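You operate a simulated robot arm through the tools that you are given. There is no shell and no other tool. Be economical: measure what you need, move in short steps, check, and stop when the job is done.

Carry out the task below with a simulated two-armed robot. There is one attempt and no reset: what you move stays moved.

Task
Put the 3 steel die from the packing end of the long bench on the front of the long bench and the 5 steel die on the shelf of the brown rack. Take the cap off the yellow tube and lay it down on the packing end of the long bench. The order is free.

The check looks at the end state, three seconds after you hand in, the way a careful person would. Anything else that was tipped, shoved, dropped, spilled or broken makes it a failure. A push-on lid holds only when it is set on centred and level and pressed home; a screw cap is set on level and turned clockwise until tight.

Robot
Two 7-joint arms with two-finger parallel grippers on one trunk, on a base that drives. Base frame: it is fixed to the floor where the robot stands at the start and does not move with it; the origin is under the middle of the robot, x ahead of it, y to its left, z up. Units: m, rad, N and s.
The left shoulder is at the start at [0.05, 0.165, 1.18], the right one opposite. With the tool pointing down near the work surface each hand reaches from about 0.2 to 0.68 m from the robot's upright axis, wherever it stands, measured 20 degrees to its own side. Places, roughly: front of the long bench [1, -0.6, 0.8]; shelf of the brown rack [-2.9, 0.6, 0.4]. Payload 3.91 kg a hand.
Tool frame (each hand has its own): the origin (TCP) lies between the finger pads and is the grasp point; the fingertips stand 0.03 m ahead of it; z points along the fingers, y is the line along which they close. Largest opening 0.11 m; finger width 0.02, thickness 0.01; the body of the gripper, 0.048 by 0.112 m, starts 0.055 m behind the TCP.
Orientation is that of the tool frame in the base frame, as a unit quaternion [x, y, z, w]. With the fingers straight down and closing along the base's y, the tool's x points along the base's -x, its y along +y and its z along -z.

Tools
- The arms move only by the tool arm_command. It takes "left_plan", "right_plan" or both (then of equal length, played together; a hand with none holds still); each is a list of rows, each an object of numbers (a shift or turn left out is 0, a gripper value left out holds the last): "dx", "dy", "dz": the shift along the base's x, y, z in m; "ax", "ay", "az": the turn, a rotation vector about the base's x, y, z in rad; "claw": the closure in counts, from 0 (fully open) to 255 (shut). In form: [{"dx": .., "dy": .., "dz": .., "ax": .., "ay": .., "az": .., "claw": ..}, ...]. A call has 1 to 12 rows; each row shifts and turns the commanded pose from where the row before left it. A row lasts 0.2 s, in which the tool goes at most 0.05 m and 0.15 rad; a call with a longer step from one row to the next is refused whole, and so is a gripper value outside its range. A pose out of reach is approached as far as the arm can. The call stops where the force on the tool passes 40 N (or 10 N more than at its start, if that is more) or the arm is blocked; 0.2 s more then pass. Each finger travels about 0.045 m/s and halts on what it meets, pressing with about 41 N; the grip force reading is that of the motor and also rises with nothing between the fingers. The clock runs only during rows and for 0.2 s after the last one: add rows that do not move to give the fingers time. It gives the time, the measured TCP pose, the force on the tool (base axes), the opening and the grip force at its end, in the units of the frame above (readings bear some noise), with the torque about the TCP (base axes, N m) and any sound that the robot's microphone picked up.
- Cameras (640 x 400 px; columns grow to the right, rows downward): "scene" is now at [0.1109, 0.0453, 1.3793]; the picture's right is [0.48, -0.88, 0.00], its down [-0.26, -0.14, -0.96] and it looks along [0.84, 0.46, -0.29] (base axes); focal length 214 px, centre (320, 200). "left" rides on the left gripper at [0.072, -0.017, -0.103] in its tool frame; the picture's right is [0.23, 0.97, 0.00], its down [-0.76, 0.18, -0.62] and it looks along [-0.61, 0.14, 0.78] (tool axes); focal length 222 px, centre (320, 200). "right" rides on the right gripper at [0.072, 0.017, -0.103] in its tool frame; the picture's right is [-0.23, 0.97, 0.00], its down [-0.76, -0.18, -0.62] and it looks along [-0.61, -0.14, 0.78] (tool axes); focal length 222 px, centre (320, 200). There is no depth. A picture from a camera that has moved, and an enlarged one, comes with that camera's place and axes in the base frame and with its lens.
- capture(camera): a new picture of that camera. It takes no simulated time.
- move_column(by): slides the trunk up (or, below 0, down) by that many m; the arms and the scene camera ride with it, the base frame stays. It gives what a move gives, with no picture.
- steer(legs): drives the robot by 1 to 6 legs, each [ahead, left, turn to the left] in m, m and rad, along the robot's own axes; the way and the turn of a leg run together, so that a leg with both is an arc; at most 1.5 m and 3.142 rad a leg. The arms and the cameras ride along, it lands a little off, and it stops where it bumps. It gives what a move gives.
- aim_head(pan, tilt): turns the head with the scene camera to pan (to the left, within 1.396 rad either way) and tilt (down, from -0.506 to 1.204), counted from straight ahead of the robot. It gives what a move gives.
- zoom(camera, box): a new picture of the part [left, top, right, bottom] of that camera's present view, enlarged. It takes no simulated time.
- job_done(): hands the job in; it is judged then, once.

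Work in short steps. Places have to be worked out from the pictures, the camera data and where the tool is seen: move nearer, look again, correct. Check each grasp and each placing, and mend what went wrong. You have 165 turns and 118 pictures in all, those below and enlarged ones among them. Open the grippers and draw the arms clear of the work before you hand the job in, unless the task says otherwise; then end with one line.

The tools are called as name(argument=value, ...) on one line, values as JSON. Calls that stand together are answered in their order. arm_command: Moves the arms, as the interface text tells. Its arguments: {"type":"object","properties":{"left_plan":{"type":"array","items":{"type":"object","properties":{"dx":{"type":"number"},"dy":{"type":"number"},"dz":{"type":"number"},"ax":{"type":"number"},"ay":{"type":"number"},"az":{"type":"number"},"claw":{"type":"number"}}}},"right_plan":{"type":"array","items":{"type":"object","properties":{"dx":{"type":"number"},"dy":{"type":"number"},"dz":{"type":"number"},"ax":{"type":"number"},"ay":{"type":"number"},"az":{"type":"number"},"claw":{"type":"number"}}}}},"required":[]} The other tools are called the same way: move_column (by) slides the trunk up or down; steer (legs) drives the base; aim_head (pan, tilt) turns the head that bears the scene camera; capture (camera) takes a picture; zoom (camera, box) takes an enlarged picture of a part of a camera's view; job_done () hands the job in.

At the start:

```text
time: 0.0
left_ee_pos: [0.2293, 0.2667, 1.2668]
left_orientation: [0.0, 1.0, 0.0, 0.0]
left_contact_force: [0.2, -0.6, 0.4]
left_ft_torque: [-0.01, 0.01, -0.01]
left_width: 0.11
left_finger_force: 0.1
right_ee_pos: [0.3524, 0.0054, 1.3372]
right_orientation: [0.0, 1.0, 0.0, 0.0]
right_contact_force: [-0.2, -0.5, 0.2]
right_ft_torque: [-0.01, -0.02, -0.01]
right_width: 0.1101
right_finger_force: 0.0
trunk travel left (down, up): [-0.4, 0.103]
robot x, y, heading: [0.0022, 0.0011, 0.003]
head pan, tilt: [0.504, 0.297]
```

scene: 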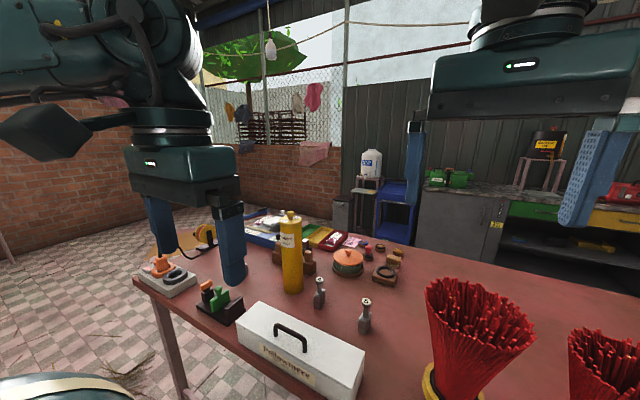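
right: 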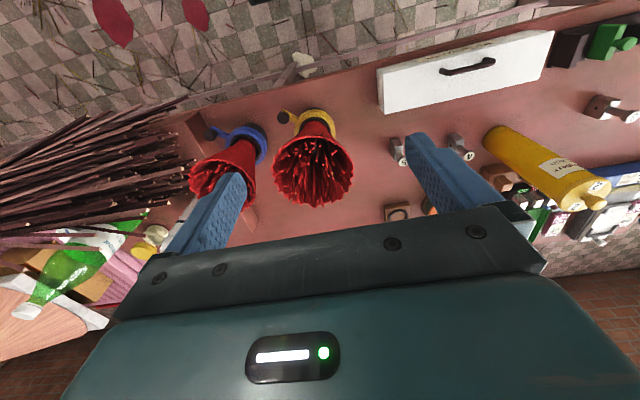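
left: 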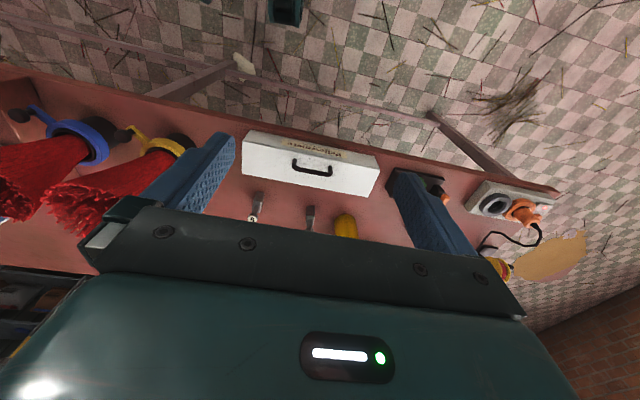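

The scene shows the bench with two small grey die-like objects near the yellow tube. I enlarge that region to read their marks.

zoom(camera="scene", box=[230, 200, 430, 340])

zoom(camera="right", box=[360, 100, 640, 275])

```text
2.86 times, centred on (330, 270) of scene
camera zoom: at [0.1109, 0.0453, 1.3793], right [0.48, -0.88, 0.0], down [-0.26, -0.14, -0.96], along [0.84, 0.46, -0.29], focal length 613 px, centre (291, 0)
```

zoom: 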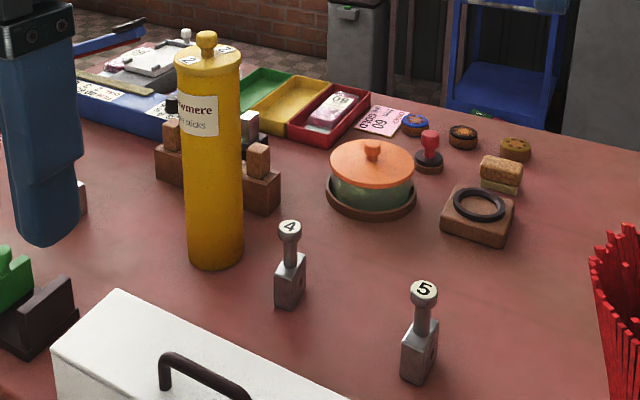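

```text
2.29 times, centred on (500, 188) of right
camera zoom: at [0.2799, 0.0218, 1.4397], right [0.23, 0.97, 0.0], down [0.76, -0.18, 0.62], along [0.61, -0.14, -0.78], focal length 508 px, centre (-91, 229)
```

zoom: 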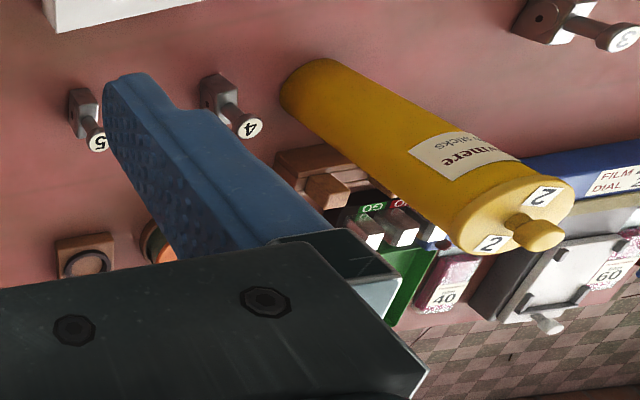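

Dies 4, 5 and 3 are found. Now I survey the bench and surroundings to find the "packing end", "front" and the rack.

aim_head(pan=-0.5, tilt=0.5)

capture(camera="scene")

aim_head(pan=0.9, tilt=0.6)

capture(camera="scene")

```text
time: 1.3
left_ee_pos: [0.2307, 0.2679, 1.2667]
left_orientation: [0.0, 1.0, 0.0, 0.0]
left_contact_force: [-0.3, 0.1, -0.1]
left_ft_torque: [0.02, -0.01, 0.0]
left_width: 0.11
left_finger_force: 0.0
right_ee_pos: [0.3525, 0.0053, 1.336]
right_orientation: [0.0, 1.0, 0.0, -0.001]
right_contact_force: [0.4, -0.4, -0.1]
right_ft_torque: [0.01, -0.01, -0.01]
right_width: 0.11
right_finger_force: 0.1
trunk travel left (down, up): [-0.4, 0.103]
robot x, y, heading: [0.0035, 0.0049, -0.004]
head pan, tilt: [-0.499, 0.499]
```

```text
112 pictures are left
camera scene: at [0.109, -0.0433, 1.3606], right [-0.48, -0.88, 0.0], down [-0.42, 0.23, -0.88], along [0.77, -0.42, -0.48], focal length 214 px, centre (320, 200)
```

scene: 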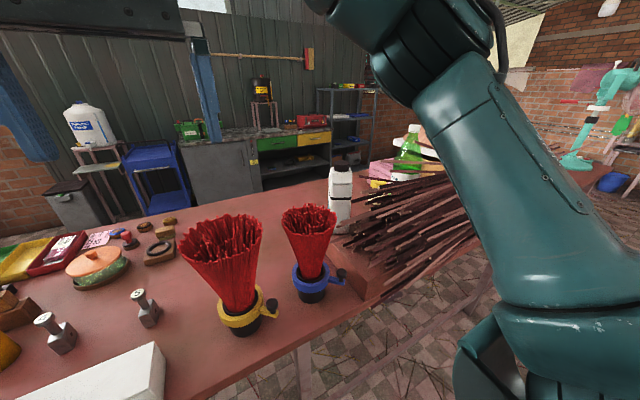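

```text
time: 2.8
left_ee_pos: [0.2296, 0.2686, 1.2651]
left_orientation: [0.001, 1.0, -0.001, 0.0]
left_contact_force: [0.2, 0.2, 0.5]
left_ft_torque: [-0.04, -0.04, -0.01]
left_width: 0.1103
left_finger_force: 0.1
right_ee_pos: [0.3529, 0.0047, 1.337]
right_orientation: [0.0, 1.0, 0.0, 0.0]
right_contact_force: [0.0, 0.3, 0.9]
right_ft_torque: [-0.02, 0.04, -0.02]
right_width: 0.1101
right_finger_force: 0.0
trunk travel left (down, up): [-0.4, 0.103]
robot x, y, heading: [0.0015, -0.0018, 0.0]
head pan, tilt: [0.901, 0.6]
```

```text
111 pictures are left
camera scene: at [0.0841, 0.0694, 1.3515], right [0.78, -0.62, 0.0], down [-0.35, -0.44, -0.83], along [0.51, 0.65, -0.56], focal length 214 px, centre (320, 200)
```

scene: 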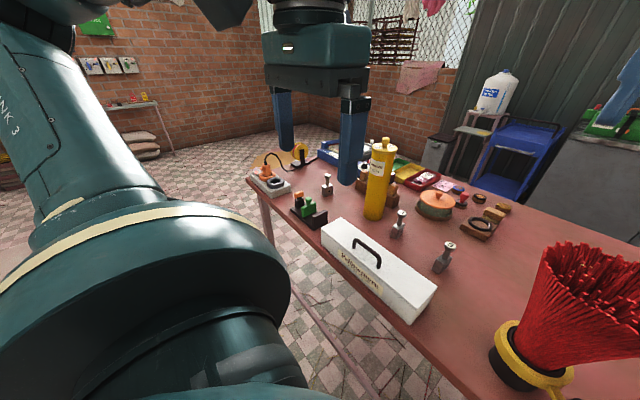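

Bench spans about x 0.37–1.15; die 3 is at ≈(0.61,0.69), die 5 ≈(0.6,0.165), tube ≈(0.64,0.45). I look further right for signage and the other part of the bench.

aim_head(pan=-1.1, tilt=0.35)

capture(camera="scene")

aim_head(pan=-0.1, tilt=0.5)

capture(camera="scene")

```text
time: 4.7
left_ee_pos: [0.2302, 0.2682, 1.2661]
left_orientation: [0.0, 1.0, 0.001, 0.0]
left_contact_force: [-0.7, 0.1, -0.3]
left_ft_torque: [0.02, 0.02, 0.0]
left_width: 0.1099
left_finger_force: 0.1
right_ee_pos: [0.3528, 0.0048, 1.3362]
right_orientation: [-0.001, 1.0, 0.001, 0.001]
right_contact_force: [-0.2, -1.3, -0.4]
right_ft_torque: [0.0, 0.01, 0.02]
right_width: 0.1099
right_finger_force: 0.1
trunk travel left (down, up): [-0.4, 0.103]
robot x, y, heading: [-0.0003, 0.0017, 0.002]
head pan, tilt: [-1.1, 0.351]
```

```text
110 pictures are left
camera scene: at [0.0714, -0.0827, 1.3742], right [-0.89, -0.45, 0.0], down [-0.16, 0.31, -0.94], along [0.43, -0.84, -0.34], focal length 214 px, centre (320, 200)
```

scene: 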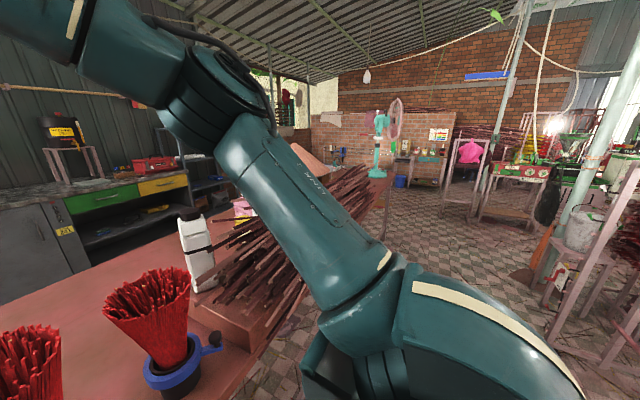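

```text
time: 6.0
left_ee_pos: [0.2301, 0.2682, 1.2656]
left_orientation: [0.0, 1.0, 0.0, 0.0]
left_contact_force: [0.0, -0.1, 0.0]
left_ft_torque: [0.02, -0.02, 0.01]
left_width: 0.1103
left_finger_force: 0.0
right_ee_pos: [0.3525, 0.005, 1.3365]
right_orientation: [0.0, 1.0, 0.0, 0.0]
right_contact_force: [0.1, -0.4, 0.4]
right_ft_torque: [-0.02, 0.0, 0.01]
right_width: 0.1103
right_finger_force: 0.1
trunk travel left (down, up): [-0.4, 0.103]
robot x, y, heading: [0.0002, -0.0027, 0.005]
head pan, tilt: [-0.099, 0.499]
```

```text
109 pictures are left
camera scene: at [0.1196, -0.0089, 1.3606], right [-0.1, -0.99, 0.0], down [-0.48, 0.05, -0.88], along [0.87, -0.09, -0.48], focal length 214 px, centre (320, 200)
```

scene: 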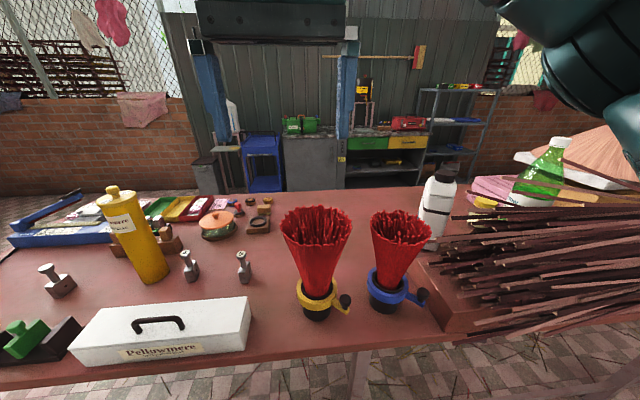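

I enlarge the area around the "front" place (1, −0.6), which projects at about pixel (419, 201).

zoom(camera="scene", box=[330, 130, 600, 299])

zoom(camera="scene", box=[0, 170, 300, 357])

```text
2.37 times, centred on (465, 214) of scene
camera zoom: at [0.1196, -0.0089, 1.3606], right [-0.1, -0.99, 0.0], down [-0.48, 0.05, -0.88], along [0.87, -0.09, -0.48], focal length 508 px, centre (-23, 166)
```

zoom: 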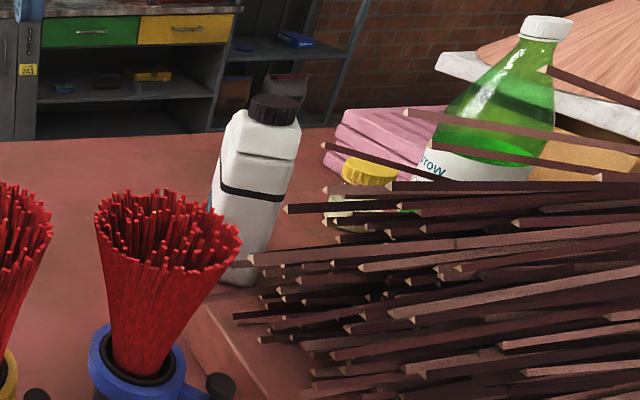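

```text
2.13 times, centred on (150, 264) of scene
camera zoom: at [0.1196, -0.0089, 1.3606], right [-0.1, -0.99, 0.0], down [-0.48, 0.05, -0.88], along [0.87, -0.09, -0.48], focal length 458 px, centre (683, 64)
```

zoom: 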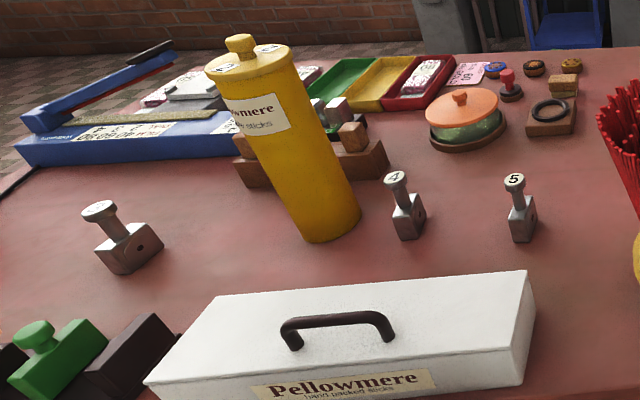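

The aisle behind the bench is wide, so the front spot can be reached from there. First I shift the base left to y≈0.42, from where the tube and both dies are in reach, and look again.

steer(legs=[[0.03, 0.42, 0]])

aim_head(pan=0.0, tilt=0.7)

capture(camera="scene")

capture(camera="left")

capture(camera="right")

```text
time: 8.6
left_ee_pos: [0.2613, 0.6832, 1.2654]
left_orientation: [0.001, 1.0, 0.0, 0.0]
left_contact_force: [0.1, 0.5, 0.4]
left_ft_torque: [-0.03, -0.01, 0.01]
left_width: 0.1101
left_finger_force: 0.2
right_ee_pos: [0.3821, 0.4208, 1.336]
right_orientation: [0.002, 1.0, 0.0, -0.001]
right_contact_force: [-0.5, 0.7, 0.4]
right_ft_torque: [-0.02, 0.0, 0.0]
right_width: 0.1101
right_finger_force: 0.1
trunk travel left (down, up): [-0.4, 0.103]
robot x, y, heading: [0.027, 0.4126, -0.001]
head pan, tilt: [-0.099, 0.499]
```

```text
time: 9.3
left_ee_pos: [0.2598, 0.6825, 1.2672]
left_orientation: [0.001, 1.0, 0.0, 0.0]
left_contact_force: [-0.2, 0.4, 0.4]
left_ft_torque: [0.02, -0.04, 0.01]
left_width: 0.11
left_finger_force: 0.0
right_ee_pos: [0.3815, 0.4199, 1.3369]
right_orientation: [0.002, 1.0, 0.0, 0.001]
right_contact_force: [0.2, 0.9, -0.4]
right_ft_torque: [0.02, 0.02, -0.04]
right_width: 0.1098
right_finger_force: 0.0
trunk travel left (down, up): [-0.4, 0.103]
robot x, y, heading: [0.03, 0.4155, 0.004]
head pan, tilt: [0.0, 0.7]
```

```text
106 pictures are left
camera scene: at [0.1439, 0.4153, 1.3429], right [0.0, -1.0, 0.0], down [-0.64, 0.0, -0.77], along [0.77, 0.0, -0.64], focal length 214 px, centre (320, 200)
```

scene: 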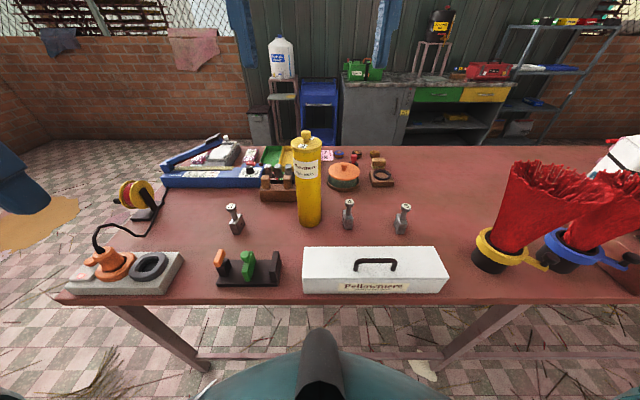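

```text
105 pictures are left
camera left: at [0.1872, 0.6659, 1.3692], right [-0.23, 0.97, 0.0], down [0.76, 0.18, 0.62], along [0.61, 0.14, -0.78], focal length 222 px, centre (320, 200)
```

left: 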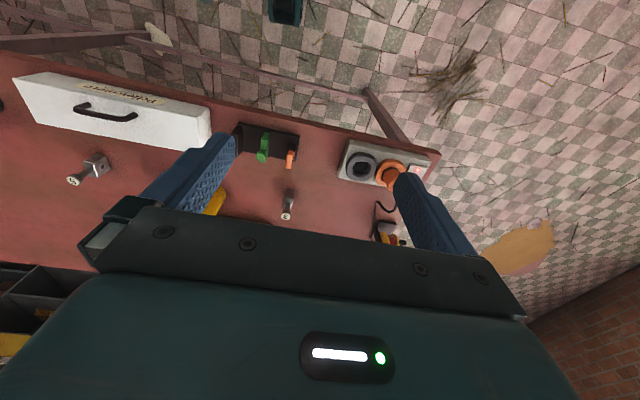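

```text
104 pictures are left
camera right: at [0.3098, 0.4364, 1.4397], right [0.23, 0.97, 0.0], down [0.76, -0.18, 0.62], along [0.61, -0.14, -0.78], focal length 222 px, centre (320, 200)
```

right: 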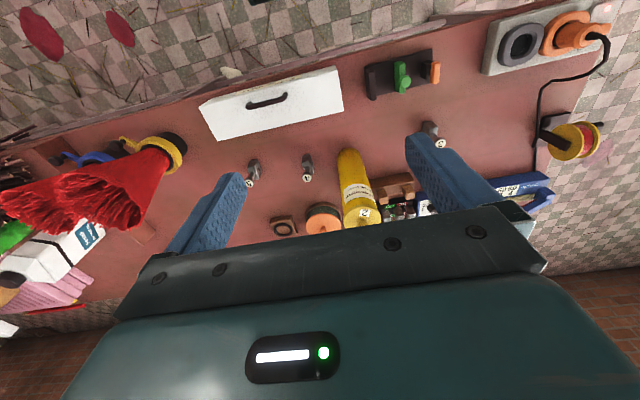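

I enlarge the middle of this view for precise die and tube positions.

zoom(camera="scene", box=[210, 120, 434, 260])

zoom(camera="right", box=[230, 100, 470, 250])

```text
2.86 times, centred on (322, 190) of scene
camera zoom: at [0.1439, 0.4153, 1.3429], right [0.0, -1.0, 0.0], down [-0.64, 0.0, -0.77], along [0.77, 0.0, -0.64], focal length 613 px, centre (314, 229)
```

zoom: 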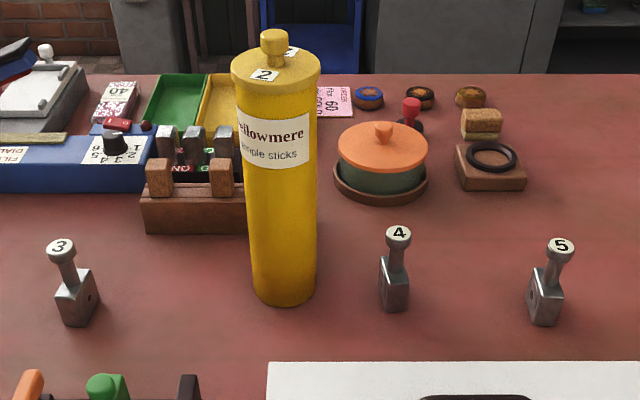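

```text
2.67 times, centred on (350, 175) of right
camera zoom: at [0.3098, 0.4364, 1.4397], right [0.23, 0.97, 0.0], down [0.76, -0.18, 0.62], along [0.61, -0.14, -0.78], focal length 592 px, centre (240, 267)
```

zoom: 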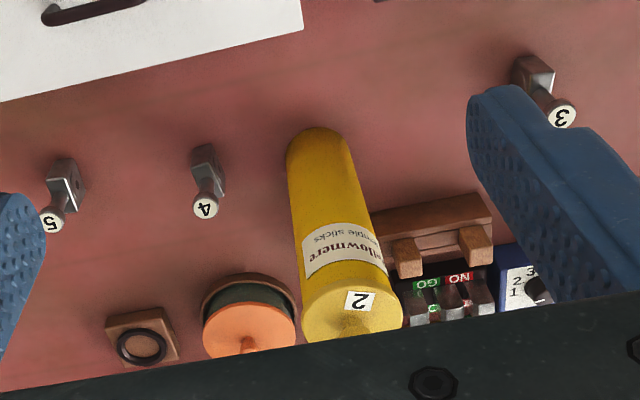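

Tube: axis ≈(0.65, 0.448), body Ø≈0.075, cap top ≈1.10, knob up to 1.14. I plan to hold the body with the left hand horizontally and lift the cap with the right; first the right hand goes above the tube and the left turns to point ahead.

arm_command(right_plan=[{"dx": 0.045, "dz": -0.003}, {"dx": 0.045, "dz": -0.003}, {"dx": 0.045, "dz": -0.003}, {"dx": 0.045, "dz": -0.003}, {"dx": 0.045, "dy": 0.014, "dz": -0.003}, {"dx": 0.043, "dy": 0.014, "dz": -0.003}, {}, {}, {}, {}, {}], left_plan=[{"ay": -0.1428}, {"ay": -0.1428}, {"ay": -0.1428}, {"ay": -0.1428}, {"ay": -0.1428}, {"ay": -0.1428}, {"ay": -0.1428}, {"ay": -0.1428}, {"ay": -0.1428}, {"ay": -0.1428}, {"ay": -0.1428}])

capture(camera="right")

capture(camera="left")

```text
time: 11.7
left_ee_pos: [0.2662, 0.7164, 1.3957]
left_orientation: [0.001, 0.706, 0.001, 0.708]
left_contact_force: [-0.6, -0.4, -0.1]
left_ft_torque: [-0.01, 0.02, -0.01]
left_width: 0.1103
left_finger_force: 0.0
left hand out of reach, approached as far as the arm can: row 6, 7, 8, 9, 10, 11
right_ee_pos: [0.5422, 0.4315, 1.3055]
right_orientation: [0.002, 1.0, 0.0, 0.0]
right_contact_force: [0.3, -0.6, 0.1]
right_ft_torque: [0.02, 0.0, 0.0]
right_width: 0.1099
right_finger_force: 0.1
right hand out of reach, approached as far as the arm can: row 4, 5, 6
trunk travel left (down, up): [-0.4, 0.103]
robot x, y, heading: [0.0273, 0.4138, -0.003]
head pan, tilt: [0.0, 0.7]
```

```text
101 pictures are left
camera right: at [0.469, 0.4496, 1.4078], right [0.23, 0.97, 0.0], down [0.76, -0.18, 0.62], along [0.61, -0.14, -0.78], focal length 222 px, centre (320, 200)
```

right: 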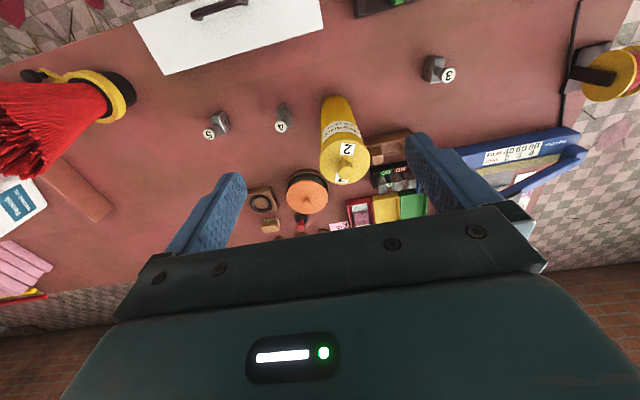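

```text
100 pictures are left
camera left: at [0.1629, 0.6999, 1.3235], right [0.0, 0.97, -0.23], down [-0.62, 0.18, 0.76], along [0.78, 0.14, 0.61], focal length 222 px, centre (320, 200)
```

left: 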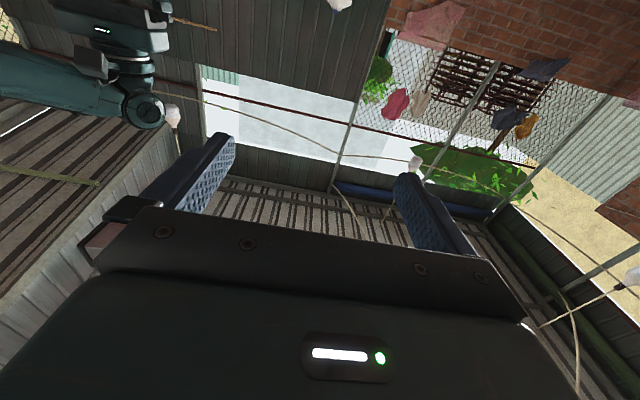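

Reach at that height is limited; the left is now pointing ahead. I raise the trunk to bring the shoulder near the working height.

move_column(by=0.1)

arm_command(right_plan=[{"dz": -0.04}, {"dz": -0.04}, {"dx": 0.005}], left_plan=[{"dx": 0.03, "dz": -0.04}, {"dx": 0.03, "dz": -0.04}, {"dx": 0.03, "dz": -0.04}])

```text
time: 13.0
left_ee_pos: [0.2669, 0.7153, 1.4959]
left_orientation: [0.001, 0.707, 0.001, 0.707]
left_contact_force: [0.3, 0.1, 0.6]
left_ft_torque: [-0.02, 0.0, -0.01]
left_width: 0.1099
left_finger_force: 0.0
right_ee_pos: [0.5416, 0.4325, 1.405]
right_orientation: [0.002, 1.0, 0.0, 0.0]
right_contact_force: [-0.7, -0.2, -0.7]
right_ft_torque: [0.01, 0.0, -0.02]
right_width: 0.1098
right_finger_force: 0.1
trunk travel left (down, up): [-0.5, 0.003]
robot x, y, heading: [0.0281, 0.4148, -0.001]
head pan, tilt: [0.0, 0.7]
```

```text
time: 13.8
left_ee_pos: [0.3792, 0.7513, 1.4478]
left_orientation: [0.001, 0.708, 0.001, 0.707]
left_contact_force: [-0.2, 0.2, -0.6]
left_ft_torque: [0.0, -0.01, 0.0]
left_width: 0.1099
left_finger_force: 0.1
left hand out of reach, approached as far as the arm can: row 1, 2, 3
right_ee_pos: [0.5451, 0.4329, 1.3237]
right_orientation: [0.003, 1.0, -0.001, 0.0]
right_contact_force: [-0.2, -0.2, 0.1]
right_ft_torque: [-0.02, 0.01, 0.02]
right_width: 0.1099
right_finger_force: 0.1
trunk travel left (down, up): [-0.5, 0.003]
robot x, y, heading: [0.0308, 0.412, -0.002]
head pan, tilt: [0.0, 0.7]
```

The right hand follows well; I now extend the left ahead and down, keeping off to the left of the right hand, and bring the right over the tube.

arm_command(right_plan=[{"dx": 0.03, "dy": 0.004, "dz": -0.01}, {"dx": 0.03, "dy": 0.004, "dz": -0.01}, {"dx": 0.03, "dy": 0.004, "dz": -0.01}, {"dx": 0.015, "dy": 0.003, "dz": -0.01}, {}, {}, {}], left_plan=[{"dx": 0.015, "dz": -0.045}, {"dx": 0.015, "dz": -0.045}, {"dx": 0.015, "dz": -0.045}, {"dx": 0.015, "dz": -0.045}, {"dx": 0.01, "dz": -0.045}, {"dx": 0.0, "dz": -0.045}, {"dz": -0.045}])

capture(camera="scene")

```text
time: 15.4
left_ee_pos: [0.4762, 0.7738, 1.1536]
left_orientation: [0.002, 0.707, 0.001, 0.707]
left_contact_force: [-0.2, -0.2, 0.0]
left_ft_torque: [0.0, -0.03, 0.03]
left_width: 0.1101
left_finger_force: 0.2
left hand out of reach, approached as far as the arm can: row 1, 2, 3
right_ee_pos: [0.6039, 0.4357, 1.2747]
right_orientation: [0.001, 1.0, -0.001, 0.001]
right_contact_force: [-0.2, 0.7, 1.4]
right_ft_torque: [0.02, 0.03, -0.03]
right_width: 0.11
right_finger_force: 0.0
right hand out of reach, approached as far as the arm can: row 2, 3, 4
trunk travel left (down, up): [-0.5, 0.003]
robot x, y, heading: [0.0302, 0.4162, -0.003]
head pan, tilt: [0.0, 0.7]
```

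```text
99 pictures are left
camera scene: at [0.1438, 0.4152, 1.4429], right [0.0, -1.0, 0.0], down [-0.64, 0.0, -0.76], along [0.76, 0.0, -0.64], focal length 214 px, centre (320, 200)
```

scene: 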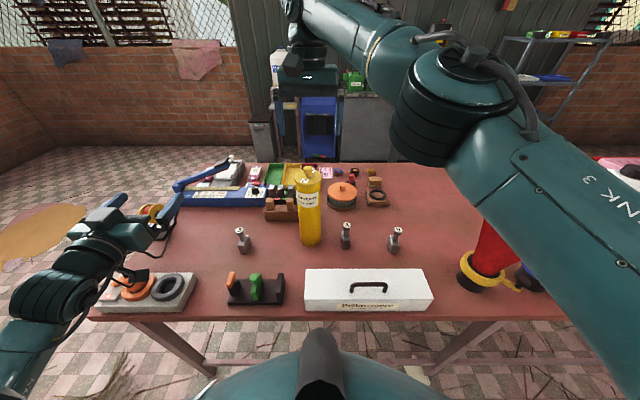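

Now the left goes across to the tube's line at z≈1.02, still short of it, and the right goes closer over the cap.

arm_command(right_plan=[{"dx": 0.012, "dy": 0.003, "dz": -0.018}, {"dx": 0.012, "dy": 0.003, "dz": -0.018}, {"dx": 0.012, "dy": 0.003, "dz": -0.018}, {"dx": 0.01, "dy": 0.003, "dz": -0.016}, {}, {}, {}, {}], left_plan=[{"dy": -0.041, "dz": -0.0167}, {"dy": -0.041, "dz": -0.0167}, {"dy": -0.041, "dz": -0.0167}, {"dy": -0.041, "dz": -0.0167}, {"dy": -0.041, "dz": -0.0167}, {"dy": -0.041, "dz": -0.0167}, {"dy": -0.041, "dz": -0.0167}, {"dy": -0.039, "dz": -0.0167}])

capture(camera="right")

capture(camera="left")

capture(camera="scene")

```text
time: 17.2
left_ee_pos: [0.4644, 0.7317, 1.1255]
left_orientation: [0.002, 0.707, -0.002, 0.707]
left_contact_force: [0.0, 0.1, -0.2]
left_ft_torque: [0.02, 0.0, 0.04]
left_width: 0.1102
left_finger_force: 0.0
left hand out of reach, approached as far as the arm can: row 2, 3, 4, 5, 6, 7, 8
right_ee_pos: [0.6229, 0.4408, 1.2031]
right_orientation: [0.001, 1.0, 0.0, 0.0]
right_contact_force: [-0.5, -0.2, -0.4]
right_ft_torque: [0.01, 0.01, -0.05]
right_width: 0.1103
right_finger_force: 0.1
right hand out of reach, approached as far as the arm can: row 1, 2, 3, 4
trunk travel left (down, up): [-0.5, 0.003]
robot x, y, heading: [0.0297, 0.4143, 0.003]
head pan, tilt: [0.0, 0.7]
```

```text
98 pictures are left
camera right: at [0.5512, 0.4576, 1.3066], right [0.23, 0.97, 0.0], down [0.76, -0.18, 0.62], along [0.61, -0.14, -0.78], focal length 222 px, centre (320, 200)
```

right: 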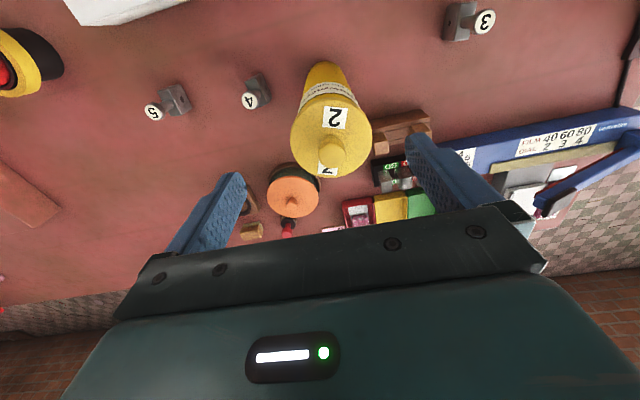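

```text
97 pictures are left
camera left: at [0.3604, 0.7162, 1.0525], right [0.01, 0.97, -0.23], down [-0.62, 0.18, 0.76], along [0.78, 0.14, 0.61], focal length 222 px, centre (320, 200)
```

left: 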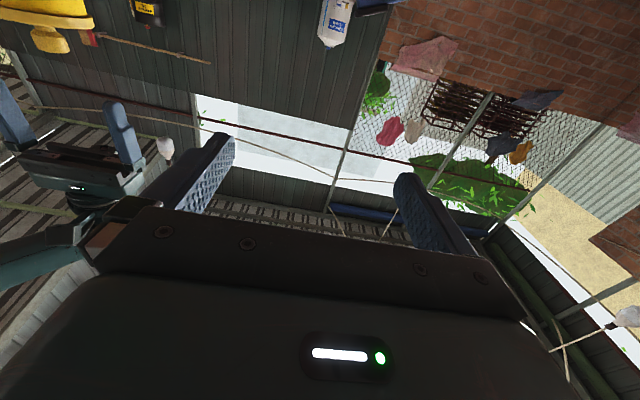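

```text
96 pictures are left
camera scene: at [0.1439, 0.4154, 1.4428], right [0.0, -1.0, 0.0], down [-0.64, 0.0, -0.76], along [0.76, 0.0, -0.64], focal length 214 px, centre (320, 200)
```

scene: 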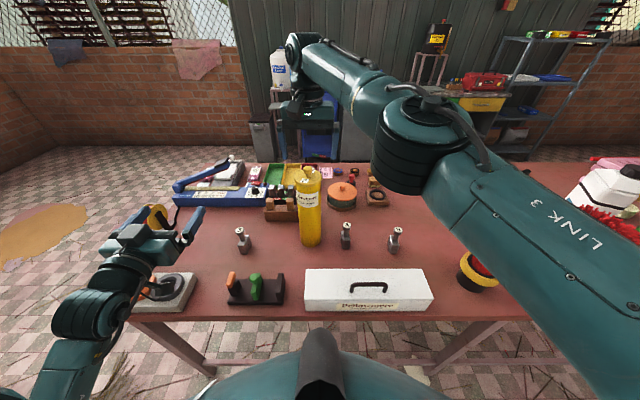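

The left wrist can't cross while pointing straight ahead, so I yaw it to the right by about 0.9 rad to approach the tube diagonally. Knob triangulates to ≈(0.635, 0.448, 1.137).

arm_command(left_plan=[{"az": -0.15, "dz": -0.015}, {"az": -0.15, "dz": -0.015}, {"az": -0.15, "dz": -0.015}, {"az": -0.15, "dz": -0.015}, {"az": -0.15, "dz": -0.015}, {"az": -0.15, "dz": -0.01}], right_plan=[{"dz": -0.005, "dx": 0.004}, {"dz": -0.005, "dx": 0.004}, {"dz": -0.005, "dy": 0.004}, {"dz": -0.005, "dy": 0.003}, {}, {}])

capture(camera="left")

```text
time: 18.6
left_ee_pos: [0.4639, 0.7338, 1.0402]
left_orientation: [0.308, 0.637, -0.307, 0.636]
left_contact_force: [-0.6, -0.2, -0.6]
left_ft_torque: [0.0, 0.0, 0.04]
left_width: 0.1101
left_finger_force: 0.0
right_ee_pos: [0.624, 0.4447, 1.1836]
right_orientation: [0.002, 1.0, 0.001, 0.0]
right_contact_force: [-0.5, 0.6, -0.1]
right_ft_torque: [-0.03, -0.01, -0.01]
right_width: 0.1102
right_finger_force: 0.1
right hand out of reach, approached as far as the arm can: row 1
trunk travel left (down, up): [-0.5, 0.003]
robot x, y, heading: [0.0344, 0.416, -0.002]
head pan, tilt: [0.0, 0.7]
```

```text
95 pictures are left
camera left: at [0.3863, 0.8046, 0.9677], right [0.76, 0.6, -0.23], down [-0.25, 0.6, 0.76], along [0.6, -0.53, 0.61], focal length 222 px, centre (320, 200)
```

left: 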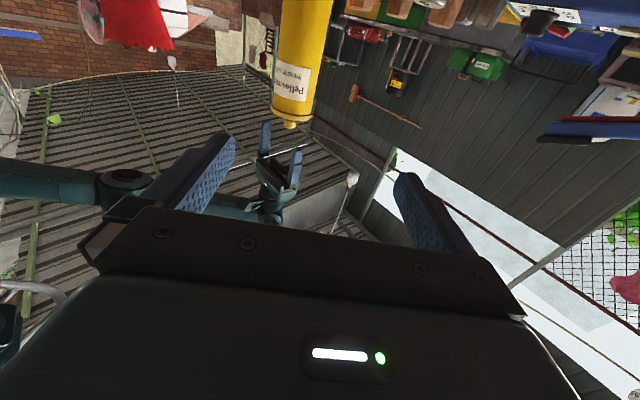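

The tube is seen well by the left camera (axis ≈0.643, 0.448). I move the left to a pre-grasp 0.13 m short of it on its line, at z≈1.02.

arm_command(left_plan=[{"dx": 0.0196, "dy": -0.0368, "dz": -0.004}, {"dx": 0.0196, "dy": -0.0368, "dz": -0.004}, {"dx": 0.0196, "dy": -0.0368, "dz": -0.004}, {"dx": 0.0196, "dy": -0.0368, "dz": -0.004}, {"dx": 0.0196, "dy": -0.0368, "dz": -0.004}])

capture(camera="left")

capture(camera="right")

zoom(camera="scene", box=[210, 120, 434, 260])

```text
time: 19.8
left_ee_pos: [0.5634, 0.5458, 1.0192]
left_orientation: [0.309, 0.637, -0.307, 0.636]
left_contact_force: [-0.4, -0.5, 0.4]
left_ft_torque: [0.03, -0.01, -0.02]
left_width: 0.1101
left_finger_force: 0.0
right_ee_pos: [0.625, 0.4452, 1.1834]
right_orientation: [0.002, 1.0, 0.0, 0.0]
right_contact_force: [0.0, -0.2, -0.1]
right_ft_torque: [0.01, 0.02, -0.01]
right_width: 0.1102
right_finger_force: 0.0
trunk travel left (down, up): [-0.5, 0.003]
robot x, y, heading: [0.0271, 0.412, 0.002]
head pan, tilt: [0.0, 0.7]
```

```text
94 pictures are left
camera left: at [0.4855, 0.6169, 0.9464], right [0.76, 0.61, -0.22], down [-0.25, 0.6, 0.76], along [0.6, -0.53, 0.61], focal length 222 px, centre (320, 200)
```

left: 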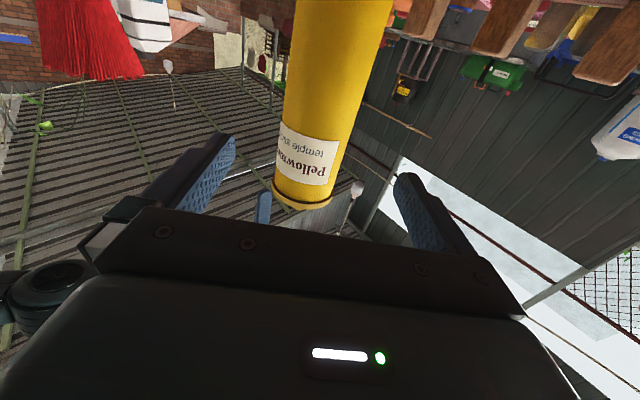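

```text
93 pictures are left
camera right: at [0.5527, 0.4619, 1.2866], right [0.23, 0.97, 0.0], down [0.76, -0.18, 0.62], along [0.61, -0.14, -0.78], focal length 222 px, centre (320, 200)
```

right: 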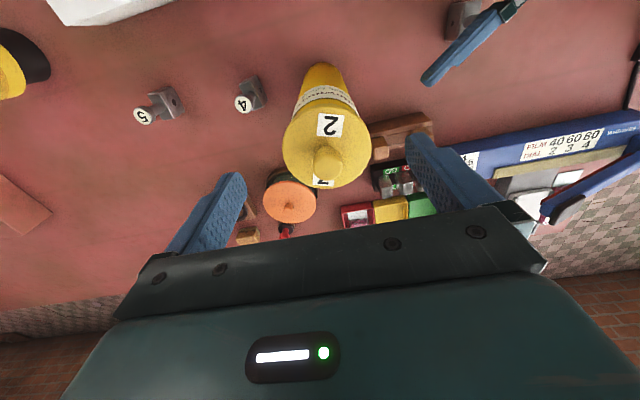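

```text
2.86 times, centred on (322, 190) of scene
camera zoom: at [0.1444, 0.4147, 1.4428], right [0.0, -1.0, 0.0], down [-0.64, 0.0, -0.76], along [0.76, 0.0, -0.64], focal length 613 px, centre (314, 229)
```

zoom: 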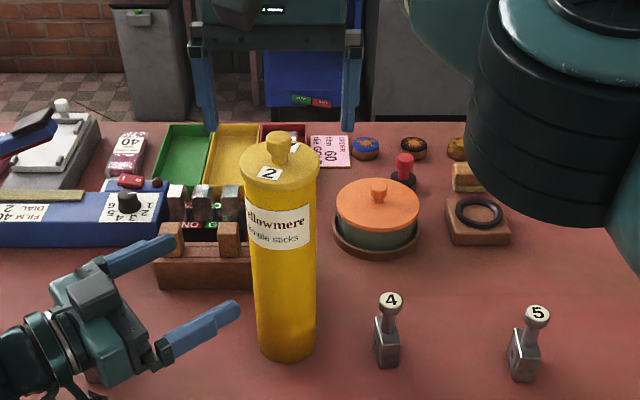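

The tube lies ~9 mm to the right of the tool line. I correct sideways, then advance 0.12 m around the body, without closing.

arm_command(left_plan=[{"dx": 0.007, "dy": 0.0055}, {"dx": 0.0186, "dy": -0.0235}, {"dx": 0.0186, "dy": -0.0235}, {"dx": 0.0186, "dy": -0.0235}])

capture(camera="left")

```text
time: 20.8
left_ee_pos: [0.6246, 0.481, 1.0202]
left_orientation: [0.308, 0.637, -0.306, 0.637]
left_contact_force: [-0.6, 0.0, 0.3]
left_ft_torque: [0.01, 0.02, 0.02]
left_width: 0.1098
left_finger_force: 0.1
right_ee_pos: [0.6254, 0.4443, 1.1837]
right_orientation: [0.001, 1.0, 0.001, 0.0]
right_contact_force: [0.0, 0.3, 0.3]
right_ft_torque: [0.01, 0.02, 0.0]
right_width: 0.11
right_finger_force: 0.0
trunk travel left (down, up): [-0.5, 0.003]
robot x, y, heading: [0.0282, 0.4188, -0.003]
head pan, tilt: [0.0, 0.7]
```

```text
91 pictures are left
camera left: at [0.5465, 0.5524, 0.9481], right [0.76, 0.61, -0.23], down [-0.25, 0.6, 0.76], along [0.6, -0.53, 0.61], focal length 222 px, centre (320, 200)
```

left: 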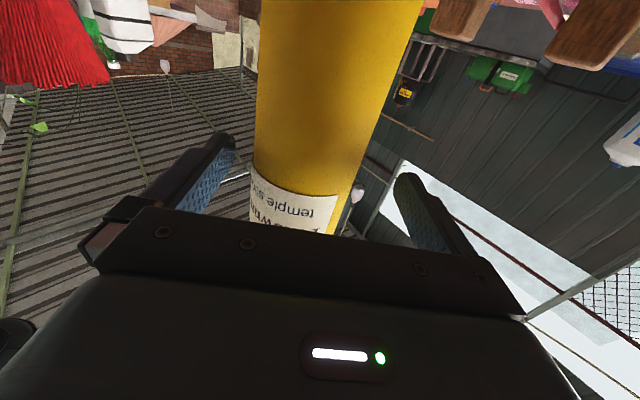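

The projection agrees with a tube axis at (0.643, 0.448), so I go straight to that point and close the left gripper gently with time rows.

arm_command(left_plan=[{"dx": 0.0, "dy": -0.01}, {"dx": 0.009, "dy": -0.012}, {"dx": 0.009, "dy": -0.011}, {}])

arm_command(left_plan=[{"claw": 60}, {"claw": 80}, {"claw": 110}, {"claw": 140}, {"claw": 140}, {"claw": 140}])

capture(camera="right")

zoom(camera="scene", box=[210, 120, 434, 260])

```text
time: 21.8
left_ee_pos: [0.6422, 0.4503, 1.0207]
left_orientation: [0.309, 0.636, -0.307, 0.637]
left_contact_force: [0.1, -0.1, -0.5]
left_ft_torque: [-0.01, -0.01, -0.03]
left_width: 0.11
left_finger_force: 0.0
right_ee_pos: [0.6242, 0.4462, 1.1836]
right_orientation: [0.002, 1.0, 0.0, 0.0]
right_contact_force: [-0.1, -0.1, -0.2]
right_ft_torque: [0.01, 0.01, 0.0]
right_width: 0.1098
right_finger_force: 0.0
trunk travel left (down, up): [-0.5, 0.003]
robot x, y, heading: [0.0297, 0.4167, -0.004]
head pan, tilt: [0.0, 0.7]
```

```text
time: 23.2
left_ee_pos: [0.6421, 0.4498, 1.0209]
left_orientation: [0.308, 0.637, -0.307, 0.637]
left_contact_force: [-0.6, -1.6, 1.2]
left_ft_torque: [-0.13, 0.04, 0.0]
left_width: 0.071
left_finger_force: 40.6
right_ee_pos: [0.6237, 0.4457, 1.1839]
right_orientation: [0.002, 1.0, 0.0, 0.0]
right_contact_force: [-0.4, -0.3, -0.3]
right_ft_torque: [-0.01, 0.0, 0.02]
right_width: 0.11
right_finger_force: 0.1
trunk travel left (down, up): [-0.5, 0.003]
robot x, y, heading: [0.0282, 0.4187, 0.003]
head pan, tilt: [0.0, 0.7]
```

```text
90 pictures are left
camera right: at [0.552, 0.4624, 1.2869], right [0.23, 0.97, 0.0], down [0.76, -0.18, 0.62], along [0.61, -0.14, -0.78], focal length 222 px, centre (320, 200)
```

right: 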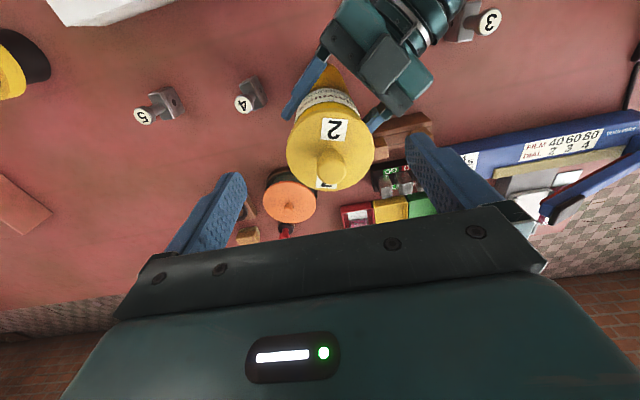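

```text
2.86 times, centred on (322, 190) of scene
camera zoom: at [0.1436, 0.4153, 1.4429], right [0.0, -1.0, 0.0], down [-0.64, 0.0, -0.77], along [0.77, 0.0, -0.64], focal length 613 px, centre (314, 229)
```

zoom: 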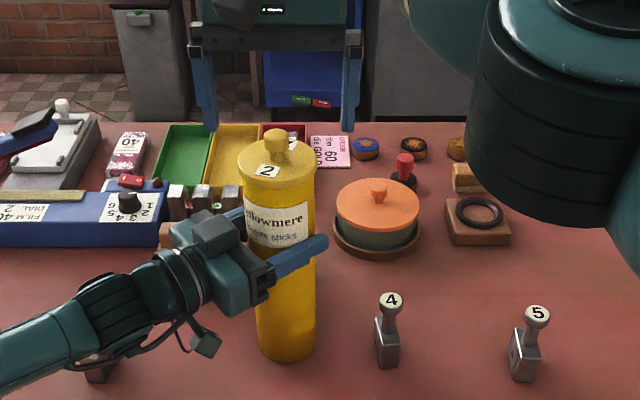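

The tube is held (width 0.071). Now the right hand goes over the knob axis (0.641, 0.449) and down to TCP z≈1.132.

arm_command(right_plan=[{"dx": 0.008, "dy": 0.002, "dz": -0.012}, {"dx": 0.009, "dy": 0.002, "dz": -0.012}, {"dz": -0.012}, {}])

capture(camera="right")

```text
time: 24.2
left_ee_pos: [0.6426, 0.4507, 1.0204]
left_orientation: [0.308, 0.637, -0.306, 0.637]
left_contact_force: [-2.5, 0.4, 1.1]
left_ft_torque: [-0.01, 0.07, 0.01]
left_width: 0.071
left_finger_force: 41.4
right_ee_pos: [0.6299, 0.4455, 1.1484]
right_orientation: [0.001, 1.0, 0.0, 0.0]
right_contact_force: [0.6, 0.4, 0.2]
right_ft_torque: [0.0, -0.04, 0.03]
right_width: 0.1099
right_finger_force: 0.0
right hand out of reach, approached as far as the arm can: row 1, 2
trunk travel left (down, up): [-0.5, 0.003]
robot x, y, heading: [0.0327, 0.4152, -0.001]
head pan, tilt: [0.0, 0.7]
```

```text
88 pictures are left
camera right: at [0.5568, 0.4621, 1.2507], right [0.23, 0.97, 0.0], down [0.76, -0.18, 0.62], along [0.61, -0.14, -0.78], focal length 222 px, centre (320, 200)
```

right: 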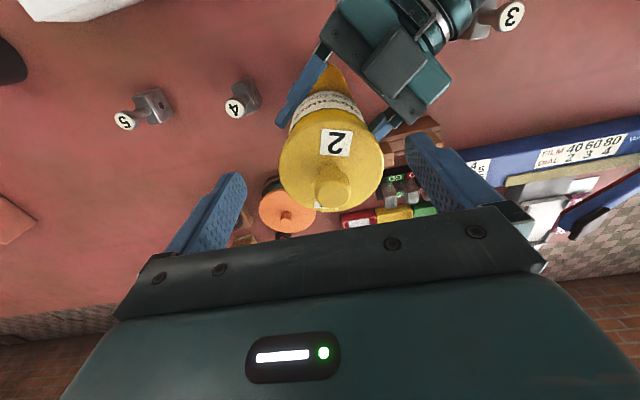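

Reach stops a few mm short; going lower gains a bit, so I lower to z≈1.13 and push ahead as far as it goes.

arm_command(right_plan=[{"dz": -0.01}, {"dz": -0.007, "dy": 0.003}, {"dx": 0.006}, {}])

capture(camera="right")

zoom(camera="scene", box=[240, 130, 368, 210])

```text
time: 25.2
left_ee_pos: [0.6415, 0.4495, 1.0201]
left_orientation: [0.308, 0.636, -0.308, 0.637]
left_contact_force: [-0.8, -1.2, 1.3]
left_ft_torque: [-0.07, 0.13, -0.01]
left_width: 0.0711
left_finger_force: 40.9
right_ee_pos: [0.6297, 0.4466, 1.1308]
right_orientation: [0.002, 1.0, 0.0, 0.0]
right_contact_force: [-0.4, -0.1, -0.1]
right_ft_torque: [0.0, -0.01, 0.02]
right_width: 0.11
right_finger_force: 0.0
right hand out of reach, approached as far as the arm can: row 3
trunk travel left (down, up): [-0.5, 0.003]
robot x, y, heading: [0.0335, 0.4155, -0.001]
head pan, tilt: [0.0, 0.7]
```

```text
87 pictures are left
camera right: at [0.5571, 0.4639, 1.2341], right [0.23, 0.97, 0.0], down [0.76, -0.18, 0.62], along [0.61, -0.14, -0.78], focal length 222 px, centre (320, 200)
```

right: 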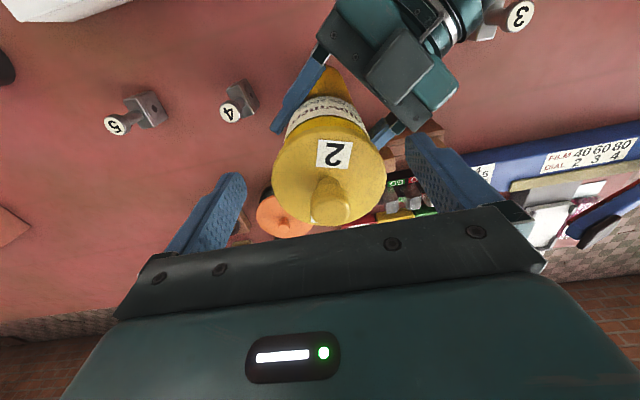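

```text
5.00 times, centred on (304, 170) of scene
camera zoom: at [0.1436, 0.4153, 1.4429], right [0.0, -1.0, 0.0], down [-0.64, 0.0, -0.77], along [0.77, 0.0, -0.64], focal length 1072 px, centre (400, 350)
```

zoom: 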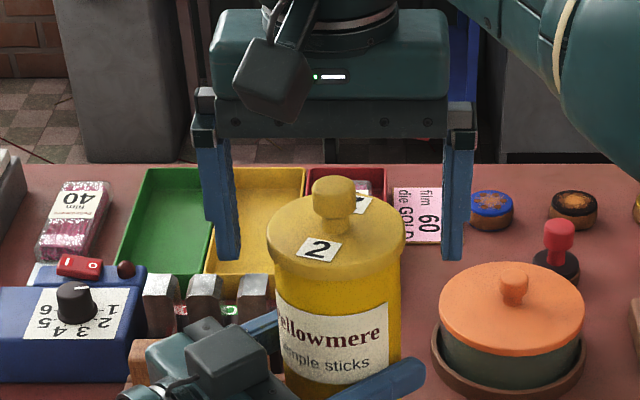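

The knob sits within the finger width. I centre by 3 mm in y and close on it.

arm_command(right_plan=[{"dy": 0.003}, {"claw": 100}, {"claw": 180}, {"claw": 230}, {"claw": 230}, {"claw": 230}, {"claw": 230}, {"claw": 230}])

capture(camera="right")

```text
time: 27.0
left_ee_pos: [0.6422, 0.4503, 1.0211]
left_orientation: [0.308, 0.637, -0.307, 0.637]
left_contact_force: [-0.4, -0.8, 0.5]
left_ft_torque: [-0.08, 0.1, -0.05]
left_width: 0.0709
left_finger_force: 41.2
right_ee_pos: [0.6296, 0.4493, 1.1307]
right_orientation: [0.002, 1.0, -0.001, 0.0]
right_contact_force: [-1.3, 0.9, 0.7]
right_ft_torque: [0.02, -0.03, 0.02]
right_width: 0.0738
right_finger_force: 41.2
trunk travel left (down, up): [-0.5, 0.003]
robot x, y, heading: [0.0279, 0.4171, -0.005]
head pan, tilt: [0.0, 0.7]
heard: snap
```

```text
85 pictures are left
camera right: at [0.5565, 0.4665, 1.2341], right [0.23, 0.97, 0.0], down [0.76, -0.18, 0.62], along [0.61, -0.14, -0.78], focal length 222 px, centre (320, 200)
```

right: 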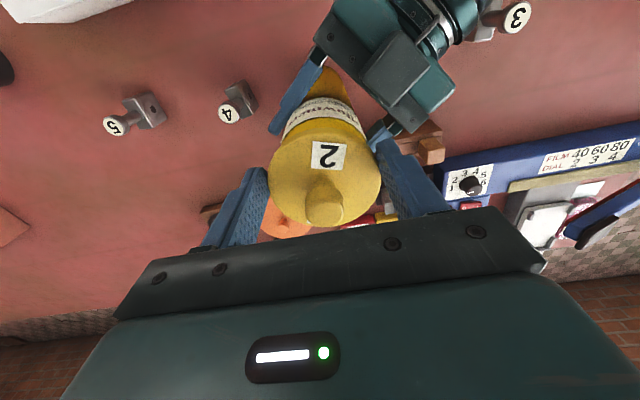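

The fingers met the cap's rim (0.074) and a snap was heard, perhaps the push-on lid letting go. I lift gently and look.

arm_command(right_plan=[{"dz": 0.005}, {"dz": 0.01}, {"dz": 0.015}])

zoom(camera="scene", box=[240, 130, 368, 210])

```text
time: 27.8
left_ee_pos: [0.6423, 0.4509, 1.0195]
left_orientation: [0.309, 0.636, -0.308, 0.637]
left_contact_force: [-1.2, 0.4, 0.4]
left_ft_torque: [0.03, 0.09, -0.01]
left_width: 0.0709
left_finger_force: 41.2
right_ee_pos: [0.6278, 0.449, 1.1612]
right_orientation: [0.002, 1.0, 0.001, 0.0]
right_contact_force: [-0.5, -0.1, 0.4]
right_ft_torque: [0.01, 0.01, -0.03]
right_width: 0.0736
right_finger_force: 41.1
right hand out of reach, approached as far as the arm can: row 2, 3
trunk travel left (down, up): [-0.5, 0.003]
robot x, y, heading: [0.028, 0.4205, -0.001]
head pan, tilt: [0.0, 0.7]
```

```text
5.00 times, centred on (304, 170) of scene
camera zoom: at [0.1438, 0.4154, 1.4428], right [0.0, -1.0, 0.0], down [-0.64, 0.0, -0.77], along [0.77, 0.0, -0.64], focal length 1072 px, centre (400, 350)
```

zoom: 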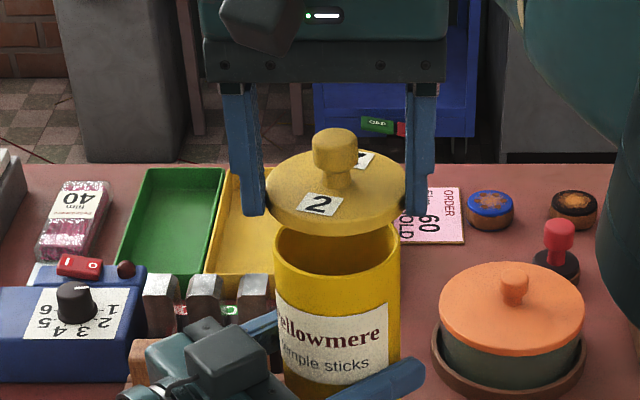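

The cap is off and in the right hand. I release the tube with the left and retreat along its line.

arm_command(left_plan=[{"claw": 80}, {"claw": 0}, {"claw": 0}, {"claw": 0}, {"claw": 0}], right_plan=[{"dz": 0.01}, {"dz": 0.01}, {}, {}, {}])

arm_command(left_plan=[{"dx": -0.0186, "dy": 0.0235}, {"dx": -0.0186, "dy": 0.0235}, {"dx": -0.0186, "dy": 0.0235}, {"dx": -0.0186, "dy": 0.0235}, {"dx": -0.0186, "dy": 0.0235}, {"dx": -0.0186, "dy": 0.0235}, {"dz": 0.02}, {"dz": 0.02}])

capture(camera="scene")

```text
time: 29.0
left_ee_pos: [0.6418, 0.4501, 1.0208]
left_orientation: [0.308, 0.637, -0.307, 0.637]
left_contact_force: [-0.1, 0.4, -0.4]
left_ft_torque: [0.01, -0.04, 0.0]
left_width: 0.1101
left_finger_force: 0.1
right_ee_pos: [0.6249, 0.4476, 1.1807]
right_orientation: [0.001, 1.0, 0.0, 0.0]
right_contact_force: [0.3, 0.0, 0.2]
right_ft_torque: [-0.01, 0.0, -0.04]
right_width: 0.0738
right_finger_force: 40.6
trunk travel left (down, up): [-0.5, 0.003]
robot x, y, heading: [0.0308, 0.4165, 0.0]
head pan, tilt: [0.0, 0.7]
```

```text
time: 30.8
left_ee_pos: [0.5308, 0.5904, 1.0587]
left_orientation: [0.308, 0.637, -0.306, 0.637]
left_contact_force: [-0.2, 0.3, 0.7]
left_ft_torque: [0.05, 0.01, -0.01]
left_width: 0.1099
left_finger_force: 0.0
right_ee_pos: [0.6256, 0.4468, 1.1805]
right_orientation: [0.0, 1.0, 0.0, -0.001]
right_contact_force: [0.6, 0.5, 0.1]
right_ft_torque: [0.04, -0.02, -0.01]
right_width: 0.0735
right_finger_force: 41.1
trunk travel left (down, up): [-0.5, 0.003]
robot x, y, heading: [0.0262, 0.4141, 0.002]
head pan, tilt: [0.0, 0.7]
```

```text
83 pictures are left
camera scene: at [0.1436, 0.4155, 1.4429], right [0.0, -1.0, 0.0], down [-0.64, 0.0, -0.77], along [0.77, 0.0, -0.64], focal length 214 px, centre (320, 200)
```

scene: 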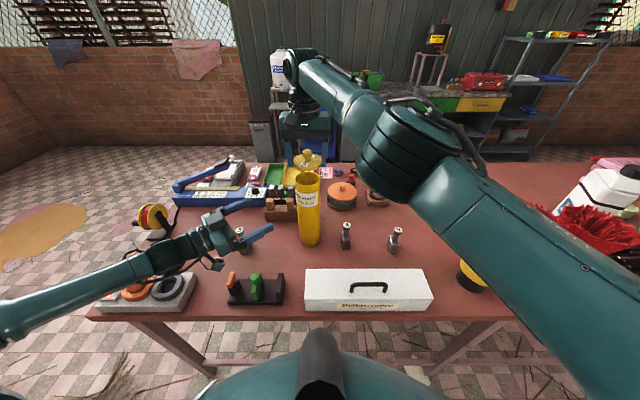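

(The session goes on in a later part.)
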